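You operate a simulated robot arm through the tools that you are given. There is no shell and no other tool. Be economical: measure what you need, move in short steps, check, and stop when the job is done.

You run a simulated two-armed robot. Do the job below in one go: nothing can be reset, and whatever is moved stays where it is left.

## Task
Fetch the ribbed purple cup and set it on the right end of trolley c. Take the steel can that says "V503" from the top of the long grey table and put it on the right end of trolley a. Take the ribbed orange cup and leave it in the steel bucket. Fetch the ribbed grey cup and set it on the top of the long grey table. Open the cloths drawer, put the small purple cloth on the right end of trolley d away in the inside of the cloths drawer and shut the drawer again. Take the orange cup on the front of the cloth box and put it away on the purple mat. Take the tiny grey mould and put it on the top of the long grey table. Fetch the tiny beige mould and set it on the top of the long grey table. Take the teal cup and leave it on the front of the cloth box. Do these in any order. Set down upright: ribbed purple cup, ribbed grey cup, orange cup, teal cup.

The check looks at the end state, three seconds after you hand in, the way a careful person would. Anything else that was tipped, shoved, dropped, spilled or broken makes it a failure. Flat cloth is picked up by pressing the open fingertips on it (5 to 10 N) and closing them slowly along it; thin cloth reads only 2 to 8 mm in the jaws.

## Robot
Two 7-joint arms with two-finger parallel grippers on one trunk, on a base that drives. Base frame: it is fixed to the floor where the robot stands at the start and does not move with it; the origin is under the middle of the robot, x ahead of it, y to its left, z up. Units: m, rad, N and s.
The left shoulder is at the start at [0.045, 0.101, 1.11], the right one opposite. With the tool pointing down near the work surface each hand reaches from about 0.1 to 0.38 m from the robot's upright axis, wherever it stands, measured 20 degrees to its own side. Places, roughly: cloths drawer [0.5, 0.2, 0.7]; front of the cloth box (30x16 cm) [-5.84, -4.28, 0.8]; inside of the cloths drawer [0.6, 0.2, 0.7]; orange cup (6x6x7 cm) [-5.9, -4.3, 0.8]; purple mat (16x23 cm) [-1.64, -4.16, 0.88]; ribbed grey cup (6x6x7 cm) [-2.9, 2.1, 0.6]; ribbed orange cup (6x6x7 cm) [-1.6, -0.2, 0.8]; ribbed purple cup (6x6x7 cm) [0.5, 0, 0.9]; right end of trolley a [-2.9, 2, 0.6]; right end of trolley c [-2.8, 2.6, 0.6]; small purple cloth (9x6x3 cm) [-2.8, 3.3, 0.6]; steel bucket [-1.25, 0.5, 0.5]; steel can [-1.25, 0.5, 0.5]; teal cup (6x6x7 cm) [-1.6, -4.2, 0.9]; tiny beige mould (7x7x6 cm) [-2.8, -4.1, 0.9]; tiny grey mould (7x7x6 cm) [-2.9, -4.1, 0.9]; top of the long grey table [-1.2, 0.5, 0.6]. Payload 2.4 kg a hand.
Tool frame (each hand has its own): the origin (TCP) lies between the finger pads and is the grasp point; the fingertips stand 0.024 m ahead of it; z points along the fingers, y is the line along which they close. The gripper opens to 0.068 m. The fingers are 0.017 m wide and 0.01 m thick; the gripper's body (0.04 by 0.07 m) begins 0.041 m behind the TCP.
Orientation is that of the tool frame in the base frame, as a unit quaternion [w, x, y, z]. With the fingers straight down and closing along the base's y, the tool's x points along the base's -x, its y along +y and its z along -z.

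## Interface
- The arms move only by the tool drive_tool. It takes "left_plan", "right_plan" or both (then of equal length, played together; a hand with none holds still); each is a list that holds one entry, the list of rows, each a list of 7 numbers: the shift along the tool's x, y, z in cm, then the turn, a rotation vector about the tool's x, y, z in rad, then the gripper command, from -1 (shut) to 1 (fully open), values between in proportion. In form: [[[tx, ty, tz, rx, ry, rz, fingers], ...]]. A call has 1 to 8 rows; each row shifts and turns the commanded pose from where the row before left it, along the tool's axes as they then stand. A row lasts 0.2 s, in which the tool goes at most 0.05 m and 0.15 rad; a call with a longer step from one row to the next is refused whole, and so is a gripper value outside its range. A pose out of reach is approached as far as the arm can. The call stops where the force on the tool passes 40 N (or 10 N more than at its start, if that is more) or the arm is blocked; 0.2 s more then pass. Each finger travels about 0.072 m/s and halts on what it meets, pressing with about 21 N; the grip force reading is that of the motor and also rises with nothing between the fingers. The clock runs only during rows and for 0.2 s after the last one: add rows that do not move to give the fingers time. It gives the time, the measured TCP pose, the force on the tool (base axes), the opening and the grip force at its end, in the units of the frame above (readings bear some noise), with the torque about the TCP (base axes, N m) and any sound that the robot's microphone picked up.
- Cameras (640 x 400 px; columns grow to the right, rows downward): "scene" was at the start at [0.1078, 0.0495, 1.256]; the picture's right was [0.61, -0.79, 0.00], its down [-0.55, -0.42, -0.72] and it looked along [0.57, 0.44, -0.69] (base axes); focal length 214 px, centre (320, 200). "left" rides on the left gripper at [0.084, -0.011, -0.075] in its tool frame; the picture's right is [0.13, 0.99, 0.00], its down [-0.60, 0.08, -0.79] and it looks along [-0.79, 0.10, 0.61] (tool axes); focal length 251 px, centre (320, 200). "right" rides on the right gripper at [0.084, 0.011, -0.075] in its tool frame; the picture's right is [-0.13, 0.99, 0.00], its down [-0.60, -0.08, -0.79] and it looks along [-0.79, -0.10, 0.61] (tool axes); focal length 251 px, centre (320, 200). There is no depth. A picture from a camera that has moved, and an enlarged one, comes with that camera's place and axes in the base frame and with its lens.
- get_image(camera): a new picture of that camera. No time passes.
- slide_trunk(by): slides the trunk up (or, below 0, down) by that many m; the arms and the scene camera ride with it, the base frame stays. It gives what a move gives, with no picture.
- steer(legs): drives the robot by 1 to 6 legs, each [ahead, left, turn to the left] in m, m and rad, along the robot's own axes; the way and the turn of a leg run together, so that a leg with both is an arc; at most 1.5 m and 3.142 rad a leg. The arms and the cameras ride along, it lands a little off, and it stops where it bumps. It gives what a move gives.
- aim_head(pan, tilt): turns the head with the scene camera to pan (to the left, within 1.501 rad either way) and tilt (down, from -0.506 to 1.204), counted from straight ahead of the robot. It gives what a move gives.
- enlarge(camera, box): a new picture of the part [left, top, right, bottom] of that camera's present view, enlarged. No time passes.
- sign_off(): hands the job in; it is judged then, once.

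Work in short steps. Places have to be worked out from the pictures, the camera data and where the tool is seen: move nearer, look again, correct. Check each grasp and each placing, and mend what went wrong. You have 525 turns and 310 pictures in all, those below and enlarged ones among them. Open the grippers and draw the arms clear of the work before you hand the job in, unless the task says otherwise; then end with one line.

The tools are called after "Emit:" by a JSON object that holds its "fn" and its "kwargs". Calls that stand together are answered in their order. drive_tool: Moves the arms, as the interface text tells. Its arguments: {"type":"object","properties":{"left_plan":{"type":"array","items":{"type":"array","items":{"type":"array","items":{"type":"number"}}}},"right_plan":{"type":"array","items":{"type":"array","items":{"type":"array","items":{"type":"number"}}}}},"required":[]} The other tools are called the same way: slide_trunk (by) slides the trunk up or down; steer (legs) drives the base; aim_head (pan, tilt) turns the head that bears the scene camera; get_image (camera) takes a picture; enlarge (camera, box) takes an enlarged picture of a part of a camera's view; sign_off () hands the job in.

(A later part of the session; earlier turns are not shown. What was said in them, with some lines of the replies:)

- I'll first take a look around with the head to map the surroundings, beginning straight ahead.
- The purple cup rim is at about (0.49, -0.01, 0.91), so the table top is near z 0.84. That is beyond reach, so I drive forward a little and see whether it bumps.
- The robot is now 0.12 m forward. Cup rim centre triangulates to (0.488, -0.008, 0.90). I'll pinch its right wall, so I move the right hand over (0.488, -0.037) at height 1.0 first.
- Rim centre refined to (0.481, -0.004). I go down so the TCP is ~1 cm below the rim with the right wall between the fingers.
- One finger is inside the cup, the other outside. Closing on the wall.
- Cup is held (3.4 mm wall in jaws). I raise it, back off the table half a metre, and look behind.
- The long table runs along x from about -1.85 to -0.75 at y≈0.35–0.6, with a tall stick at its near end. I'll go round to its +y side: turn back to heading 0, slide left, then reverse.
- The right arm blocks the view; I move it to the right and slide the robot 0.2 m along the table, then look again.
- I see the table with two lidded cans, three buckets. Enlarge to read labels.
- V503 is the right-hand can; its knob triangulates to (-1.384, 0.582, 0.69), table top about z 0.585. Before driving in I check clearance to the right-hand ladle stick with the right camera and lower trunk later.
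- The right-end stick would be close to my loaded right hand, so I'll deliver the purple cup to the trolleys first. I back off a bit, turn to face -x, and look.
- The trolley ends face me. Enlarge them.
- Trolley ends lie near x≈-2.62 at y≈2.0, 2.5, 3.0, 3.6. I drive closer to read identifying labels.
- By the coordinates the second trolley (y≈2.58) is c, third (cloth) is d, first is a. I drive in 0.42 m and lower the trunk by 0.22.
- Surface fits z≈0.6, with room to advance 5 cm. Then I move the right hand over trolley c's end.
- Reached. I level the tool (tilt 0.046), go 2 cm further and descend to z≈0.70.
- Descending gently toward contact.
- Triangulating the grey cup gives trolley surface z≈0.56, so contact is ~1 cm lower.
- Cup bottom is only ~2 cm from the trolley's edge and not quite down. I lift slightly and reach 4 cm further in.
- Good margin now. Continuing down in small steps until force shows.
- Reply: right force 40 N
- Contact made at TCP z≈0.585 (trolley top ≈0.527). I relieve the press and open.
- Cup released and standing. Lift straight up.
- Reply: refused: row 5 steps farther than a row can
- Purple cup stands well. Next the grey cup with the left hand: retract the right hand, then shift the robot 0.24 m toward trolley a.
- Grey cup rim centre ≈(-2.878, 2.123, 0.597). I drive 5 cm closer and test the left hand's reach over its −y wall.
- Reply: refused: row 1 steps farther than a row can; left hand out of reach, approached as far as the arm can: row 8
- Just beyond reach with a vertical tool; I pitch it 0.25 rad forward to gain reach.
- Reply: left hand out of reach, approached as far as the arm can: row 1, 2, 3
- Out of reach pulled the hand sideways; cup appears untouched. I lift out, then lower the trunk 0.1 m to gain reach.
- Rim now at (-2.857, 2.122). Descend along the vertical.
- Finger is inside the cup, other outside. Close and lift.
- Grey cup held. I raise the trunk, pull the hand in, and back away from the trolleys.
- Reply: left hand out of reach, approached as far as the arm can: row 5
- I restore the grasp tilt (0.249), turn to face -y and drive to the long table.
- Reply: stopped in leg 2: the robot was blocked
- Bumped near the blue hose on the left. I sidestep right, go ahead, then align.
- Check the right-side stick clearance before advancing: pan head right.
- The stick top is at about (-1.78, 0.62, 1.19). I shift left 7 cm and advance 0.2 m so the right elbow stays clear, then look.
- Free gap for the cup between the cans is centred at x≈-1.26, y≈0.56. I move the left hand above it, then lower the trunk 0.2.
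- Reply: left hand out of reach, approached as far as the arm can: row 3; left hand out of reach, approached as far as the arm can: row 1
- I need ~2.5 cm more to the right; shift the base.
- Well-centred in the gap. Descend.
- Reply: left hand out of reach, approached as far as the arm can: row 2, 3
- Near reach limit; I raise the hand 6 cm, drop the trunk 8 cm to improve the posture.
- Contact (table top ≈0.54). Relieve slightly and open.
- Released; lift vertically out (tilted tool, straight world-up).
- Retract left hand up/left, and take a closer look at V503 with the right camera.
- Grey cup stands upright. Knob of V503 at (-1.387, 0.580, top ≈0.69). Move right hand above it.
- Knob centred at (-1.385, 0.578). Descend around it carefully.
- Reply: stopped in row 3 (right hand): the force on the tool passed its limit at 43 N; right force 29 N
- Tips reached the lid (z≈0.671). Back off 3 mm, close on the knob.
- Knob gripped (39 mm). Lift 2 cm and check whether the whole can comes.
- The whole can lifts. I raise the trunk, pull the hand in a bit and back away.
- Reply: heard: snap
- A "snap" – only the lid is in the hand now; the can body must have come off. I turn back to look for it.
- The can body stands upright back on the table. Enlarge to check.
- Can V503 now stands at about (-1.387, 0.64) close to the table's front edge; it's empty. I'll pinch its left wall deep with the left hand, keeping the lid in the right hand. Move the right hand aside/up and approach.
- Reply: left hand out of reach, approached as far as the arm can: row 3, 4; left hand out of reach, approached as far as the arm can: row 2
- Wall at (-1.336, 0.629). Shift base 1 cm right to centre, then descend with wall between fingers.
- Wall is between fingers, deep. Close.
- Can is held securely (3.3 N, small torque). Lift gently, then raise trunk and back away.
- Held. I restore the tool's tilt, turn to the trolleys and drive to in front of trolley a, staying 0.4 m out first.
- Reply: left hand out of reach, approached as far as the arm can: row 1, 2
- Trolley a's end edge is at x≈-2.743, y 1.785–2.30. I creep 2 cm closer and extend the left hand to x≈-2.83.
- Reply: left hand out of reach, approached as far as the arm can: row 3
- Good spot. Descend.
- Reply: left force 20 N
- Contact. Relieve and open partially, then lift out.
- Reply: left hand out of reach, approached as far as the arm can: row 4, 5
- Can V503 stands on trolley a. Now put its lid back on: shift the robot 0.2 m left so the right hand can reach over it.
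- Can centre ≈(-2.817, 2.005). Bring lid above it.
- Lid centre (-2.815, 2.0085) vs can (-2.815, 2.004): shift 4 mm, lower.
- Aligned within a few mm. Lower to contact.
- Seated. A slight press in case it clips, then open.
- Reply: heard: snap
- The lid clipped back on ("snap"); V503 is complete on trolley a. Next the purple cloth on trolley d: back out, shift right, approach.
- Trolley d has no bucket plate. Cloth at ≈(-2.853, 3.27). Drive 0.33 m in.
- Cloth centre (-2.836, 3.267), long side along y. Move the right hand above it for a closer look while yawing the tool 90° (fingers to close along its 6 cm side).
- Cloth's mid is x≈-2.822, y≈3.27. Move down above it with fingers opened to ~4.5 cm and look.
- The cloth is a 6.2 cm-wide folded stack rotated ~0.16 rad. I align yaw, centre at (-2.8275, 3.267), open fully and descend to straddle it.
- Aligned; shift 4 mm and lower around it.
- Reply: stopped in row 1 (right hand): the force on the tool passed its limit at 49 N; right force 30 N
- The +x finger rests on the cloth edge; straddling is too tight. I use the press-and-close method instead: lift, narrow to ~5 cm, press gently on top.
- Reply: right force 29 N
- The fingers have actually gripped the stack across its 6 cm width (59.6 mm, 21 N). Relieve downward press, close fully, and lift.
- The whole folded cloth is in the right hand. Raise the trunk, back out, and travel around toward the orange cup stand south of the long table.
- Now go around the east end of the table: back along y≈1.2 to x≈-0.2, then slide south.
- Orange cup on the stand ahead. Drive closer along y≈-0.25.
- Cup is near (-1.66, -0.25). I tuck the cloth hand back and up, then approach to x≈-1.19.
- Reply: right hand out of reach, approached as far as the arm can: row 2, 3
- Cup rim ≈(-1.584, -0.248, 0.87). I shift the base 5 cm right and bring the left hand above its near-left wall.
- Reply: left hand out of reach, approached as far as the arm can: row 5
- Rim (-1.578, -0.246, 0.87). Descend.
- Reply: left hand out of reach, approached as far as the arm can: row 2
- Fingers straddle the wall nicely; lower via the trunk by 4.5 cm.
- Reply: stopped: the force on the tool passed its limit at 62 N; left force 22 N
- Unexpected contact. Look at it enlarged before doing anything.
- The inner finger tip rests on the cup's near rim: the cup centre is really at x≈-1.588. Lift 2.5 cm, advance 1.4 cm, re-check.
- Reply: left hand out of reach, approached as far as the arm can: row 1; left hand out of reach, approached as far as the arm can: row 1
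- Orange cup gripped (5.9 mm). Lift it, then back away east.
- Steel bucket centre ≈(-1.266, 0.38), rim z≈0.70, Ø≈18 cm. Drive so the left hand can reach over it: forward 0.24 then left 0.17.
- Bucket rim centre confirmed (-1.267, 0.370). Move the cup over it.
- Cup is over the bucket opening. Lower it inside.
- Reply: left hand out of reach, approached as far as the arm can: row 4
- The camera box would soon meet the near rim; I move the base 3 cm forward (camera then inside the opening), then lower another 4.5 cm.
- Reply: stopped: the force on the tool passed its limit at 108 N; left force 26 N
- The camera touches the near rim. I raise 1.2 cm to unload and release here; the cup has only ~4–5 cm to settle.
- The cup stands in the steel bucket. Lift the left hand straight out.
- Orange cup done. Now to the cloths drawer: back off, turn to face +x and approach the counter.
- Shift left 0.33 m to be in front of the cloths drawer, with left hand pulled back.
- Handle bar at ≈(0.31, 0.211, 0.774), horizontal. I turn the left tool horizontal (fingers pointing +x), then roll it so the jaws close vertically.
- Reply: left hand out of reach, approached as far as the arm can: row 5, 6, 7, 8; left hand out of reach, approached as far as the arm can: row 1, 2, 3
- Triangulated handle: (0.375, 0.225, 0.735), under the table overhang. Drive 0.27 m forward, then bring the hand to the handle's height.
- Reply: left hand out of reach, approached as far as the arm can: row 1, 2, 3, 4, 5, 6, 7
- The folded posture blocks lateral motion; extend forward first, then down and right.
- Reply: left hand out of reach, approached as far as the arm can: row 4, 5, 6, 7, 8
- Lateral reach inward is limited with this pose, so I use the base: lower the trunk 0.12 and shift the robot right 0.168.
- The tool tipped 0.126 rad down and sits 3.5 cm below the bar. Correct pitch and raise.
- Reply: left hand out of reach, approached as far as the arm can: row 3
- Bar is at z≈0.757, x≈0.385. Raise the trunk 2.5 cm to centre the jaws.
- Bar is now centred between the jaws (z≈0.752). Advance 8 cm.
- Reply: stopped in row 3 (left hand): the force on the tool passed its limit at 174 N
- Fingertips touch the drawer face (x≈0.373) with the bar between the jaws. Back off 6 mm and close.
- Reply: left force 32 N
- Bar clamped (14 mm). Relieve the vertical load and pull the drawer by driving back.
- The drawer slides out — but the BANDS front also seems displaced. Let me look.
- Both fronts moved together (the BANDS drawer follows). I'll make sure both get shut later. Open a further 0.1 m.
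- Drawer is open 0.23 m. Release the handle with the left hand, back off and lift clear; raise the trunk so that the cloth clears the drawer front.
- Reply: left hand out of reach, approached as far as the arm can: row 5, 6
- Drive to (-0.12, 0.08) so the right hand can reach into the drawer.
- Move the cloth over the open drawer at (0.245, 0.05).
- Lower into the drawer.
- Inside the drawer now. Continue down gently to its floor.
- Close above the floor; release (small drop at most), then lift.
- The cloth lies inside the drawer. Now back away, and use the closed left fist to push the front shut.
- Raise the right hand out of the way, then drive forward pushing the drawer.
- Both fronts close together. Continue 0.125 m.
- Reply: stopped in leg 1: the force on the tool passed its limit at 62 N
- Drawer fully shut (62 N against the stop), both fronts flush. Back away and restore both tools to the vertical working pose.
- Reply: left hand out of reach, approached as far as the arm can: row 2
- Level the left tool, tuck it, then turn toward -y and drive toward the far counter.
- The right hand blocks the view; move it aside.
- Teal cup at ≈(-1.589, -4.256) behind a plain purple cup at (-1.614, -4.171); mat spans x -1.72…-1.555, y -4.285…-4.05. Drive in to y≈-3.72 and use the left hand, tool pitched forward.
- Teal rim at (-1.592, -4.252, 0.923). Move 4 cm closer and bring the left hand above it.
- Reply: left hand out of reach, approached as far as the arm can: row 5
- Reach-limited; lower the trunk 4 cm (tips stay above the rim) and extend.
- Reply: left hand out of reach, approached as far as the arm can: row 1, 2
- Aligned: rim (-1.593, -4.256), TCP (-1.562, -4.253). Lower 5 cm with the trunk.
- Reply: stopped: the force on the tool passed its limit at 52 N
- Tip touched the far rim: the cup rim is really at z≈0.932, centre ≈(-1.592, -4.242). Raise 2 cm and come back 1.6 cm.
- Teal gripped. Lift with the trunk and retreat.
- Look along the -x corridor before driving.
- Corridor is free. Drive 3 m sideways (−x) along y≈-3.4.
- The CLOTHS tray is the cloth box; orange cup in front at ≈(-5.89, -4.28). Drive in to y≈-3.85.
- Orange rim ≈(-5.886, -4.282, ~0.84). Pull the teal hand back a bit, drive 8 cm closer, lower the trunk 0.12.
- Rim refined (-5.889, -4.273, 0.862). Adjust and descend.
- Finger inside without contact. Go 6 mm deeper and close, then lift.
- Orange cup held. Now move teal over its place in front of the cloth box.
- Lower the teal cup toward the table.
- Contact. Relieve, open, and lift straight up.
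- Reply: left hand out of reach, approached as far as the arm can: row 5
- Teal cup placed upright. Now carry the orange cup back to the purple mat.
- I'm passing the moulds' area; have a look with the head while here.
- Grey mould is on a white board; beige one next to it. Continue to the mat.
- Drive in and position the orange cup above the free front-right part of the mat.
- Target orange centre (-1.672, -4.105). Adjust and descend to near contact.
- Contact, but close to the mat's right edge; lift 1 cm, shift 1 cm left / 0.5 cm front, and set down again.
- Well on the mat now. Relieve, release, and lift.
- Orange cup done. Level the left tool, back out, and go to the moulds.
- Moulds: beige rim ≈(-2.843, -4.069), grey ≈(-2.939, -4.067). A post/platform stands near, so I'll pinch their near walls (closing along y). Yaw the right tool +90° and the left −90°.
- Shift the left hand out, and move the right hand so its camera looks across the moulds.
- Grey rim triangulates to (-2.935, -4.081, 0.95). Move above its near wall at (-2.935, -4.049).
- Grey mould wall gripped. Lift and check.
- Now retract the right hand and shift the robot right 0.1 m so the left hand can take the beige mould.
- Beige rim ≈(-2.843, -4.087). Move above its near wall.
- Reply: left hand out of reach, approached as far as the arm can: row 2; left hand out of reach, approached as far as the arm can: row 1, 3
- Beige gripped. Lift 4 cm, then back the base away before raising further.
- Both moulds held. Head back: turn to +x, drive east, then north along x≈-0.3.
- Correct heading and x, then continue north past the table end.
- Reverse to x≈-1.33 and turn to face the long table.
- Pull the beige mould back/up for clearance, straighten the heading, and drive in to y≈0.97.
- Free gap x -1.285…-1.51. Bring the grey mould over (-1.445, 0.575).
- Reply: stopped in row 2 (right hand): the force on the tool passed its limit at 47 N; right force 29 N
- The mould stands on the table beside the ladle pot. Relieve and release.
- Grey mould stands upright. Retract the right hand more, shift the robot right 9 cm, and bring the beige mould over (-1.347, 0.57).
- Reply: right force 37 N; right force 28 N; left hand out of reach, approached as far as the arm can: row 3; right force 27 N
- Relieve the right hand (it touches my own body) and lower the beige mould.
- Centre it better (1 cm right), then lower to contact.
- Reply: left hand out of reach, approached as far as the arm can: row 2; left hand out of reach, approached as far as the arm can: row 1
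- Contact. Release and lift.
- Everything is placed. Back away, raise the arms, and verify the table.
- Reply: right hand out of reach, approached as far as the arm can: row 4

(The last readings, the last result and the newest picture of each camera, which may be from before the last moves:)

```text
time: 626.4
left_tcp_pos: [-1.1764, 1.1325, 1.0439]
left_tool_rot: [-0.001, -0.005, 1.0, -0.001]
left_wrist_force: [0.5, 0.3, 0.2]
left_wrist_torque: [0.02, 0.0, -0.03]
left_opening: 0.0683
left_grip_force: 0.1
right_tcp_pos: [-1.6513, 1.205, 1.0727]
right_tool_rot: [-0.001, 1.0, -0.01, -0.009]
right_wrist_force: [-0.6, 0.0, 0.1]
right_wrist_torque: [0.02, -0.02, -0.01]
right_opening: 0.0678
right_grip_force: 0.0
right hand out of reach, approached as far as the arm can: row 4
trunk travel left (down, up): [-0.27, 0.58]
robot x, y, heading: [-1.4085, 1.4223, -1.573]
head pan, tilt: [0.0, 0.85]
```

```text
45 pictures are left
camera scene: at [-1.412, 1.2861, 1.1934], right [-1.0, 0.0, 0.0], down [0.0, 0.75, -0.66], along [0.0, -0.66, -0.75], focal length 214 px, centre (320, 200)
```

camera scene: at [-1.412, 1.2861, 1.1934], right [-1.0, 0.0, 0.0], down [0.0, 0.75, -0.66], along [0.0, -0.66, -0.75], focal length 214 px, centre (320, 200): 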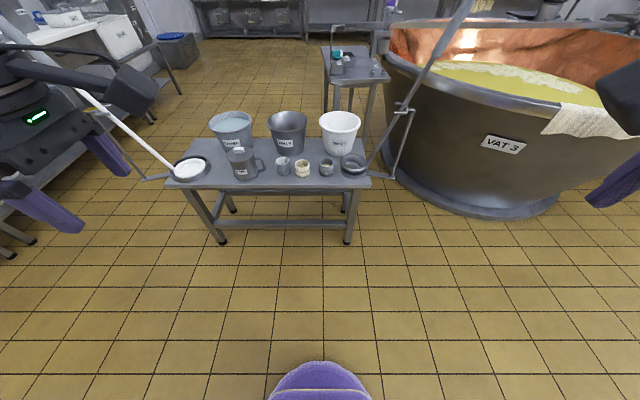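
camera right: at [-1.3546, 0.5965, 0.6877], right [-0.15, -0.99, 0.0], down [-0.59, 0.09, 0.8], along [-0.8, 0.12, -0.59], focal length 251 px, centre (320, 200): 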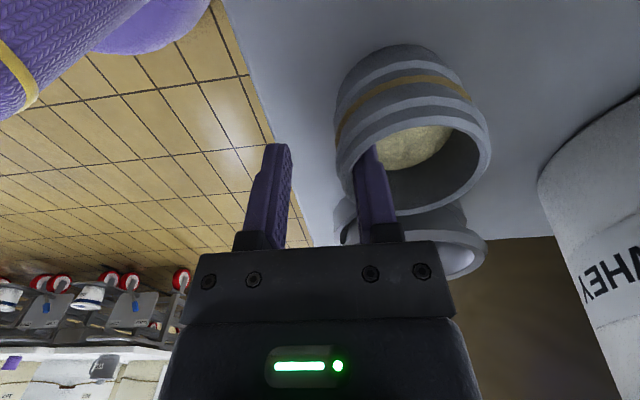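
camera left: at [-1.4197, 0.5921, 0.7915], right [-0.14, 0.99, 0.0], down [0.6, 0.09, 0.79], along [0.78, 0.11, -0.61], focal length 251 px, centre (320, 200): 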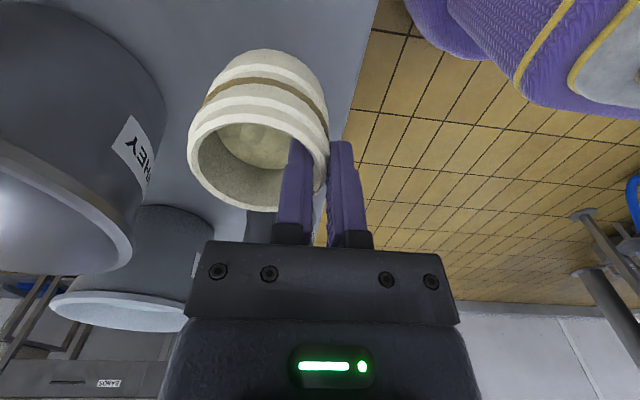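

Table looks right. A final look at the trolleys and the hose.

Emit:
{"fn": "steer", "kwargs": {"legs": [[0, 0, -2.0]]}}

Emit:
{"fn": "aim_head", "kwargs": {"pan": 0.0, "tilt": 0.4}}

Emit:
{"fn": "get_image", "kwargs": {"camera": "scene"}}

```text
time: 631.6
left_tcp_pos: [-1.7698, 1.3226, 1.043]
left_tool_rot: [-0.001, 0.836, 0.549, -0.001]
left_wrist_force: [0.6, -0.1, -0.3]
left_wrist_torque: [0.03, 0.0, 0.03]
left_opening: 0.068
left_grip_force: 0.1
right_tcp_pos: [-1.5095, 1.7278, 1.0743]
right_tool_rot: [0.008, -0.536, 0.844, 0.004]
right_wrist_force: [-0.3, 0.2, 0.0]
right_wrist_torque: [-0.01, -0.03, -0.01]
right_opening: 0.0678
right_grip_force: 0.1
trunk travel left (down, up): [-0.27, 0.58]
robot x, y, heading: [-1.4098, 1.4193, 2.721]
head pan, tilt: [0.0, 0.85]
```

```text
time: 632.5
left_tcp_pos: [-1.77, 1.3229, 1.0437]
left_tool_rot: [0.0, 0.836, 0.549, -0.001]
left_wrist_force: [-0.5, 0.7, -0.2]
left_wrist_torque: [-0.01, 0.03, 0.0]
left_opening: 0.0677
left_grip_force: 0.0
right_tcp_pos: [-1.5109, 1.727, 1.0732]
right_tool_rot: [0.008, -0.535, 0.845, 0.004]
right_wrist_force: [-0.1, 0.2, 0.4]
right_wrist_torque: [0.0, 0.0, 0.0]
right_opening: 0.0681
right_grip_force: 0.0
trunk travel left (down, up): [-0.27, 0.58]
robot x, y, heading: [-1.4109, 1.4199, 2.723]
head pan, tilt: [0.0, 0.4]
```

```text
44 pictures are left
camera scene: at [-1.5469, 1.4796, 1.2325], right [0.41, 0.91, 0.0], down [0.36, -0.16, -0.92], along [-0.84, 0.38, -0.39], focal length 214 px, centre (320, 200)
```

scene: 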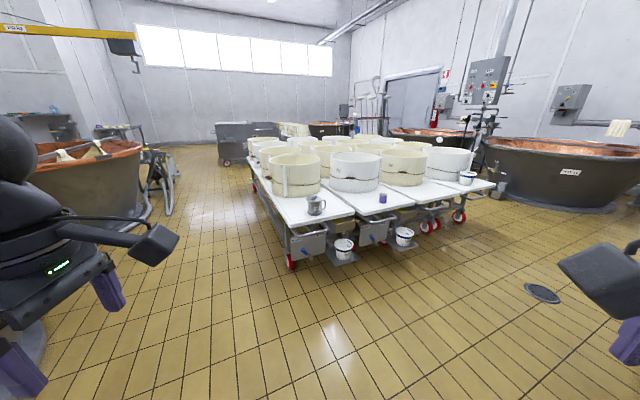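

V503 on trolley a and the purple cup on trolley c both stand upright. The grippers are open and the arms are clear, so I'm handing in.

Emit:
{"fn": "sign_off", "kwargs": {}}

```text
The job is handed in.
```

I finished all nine items and handed the job in. Every item was checked on camera as it was placed, and the four cups are upright. While I was moving V503, its lid came off and the can dropped back onto the long grey table; it landed upright and empty. I carried it to trolley a and clipped the lid back on. The trolleys have no letters, so I picked trolley c by its listed position, and the BANDS drawer slid open with the cloths drawer but both are shut again.
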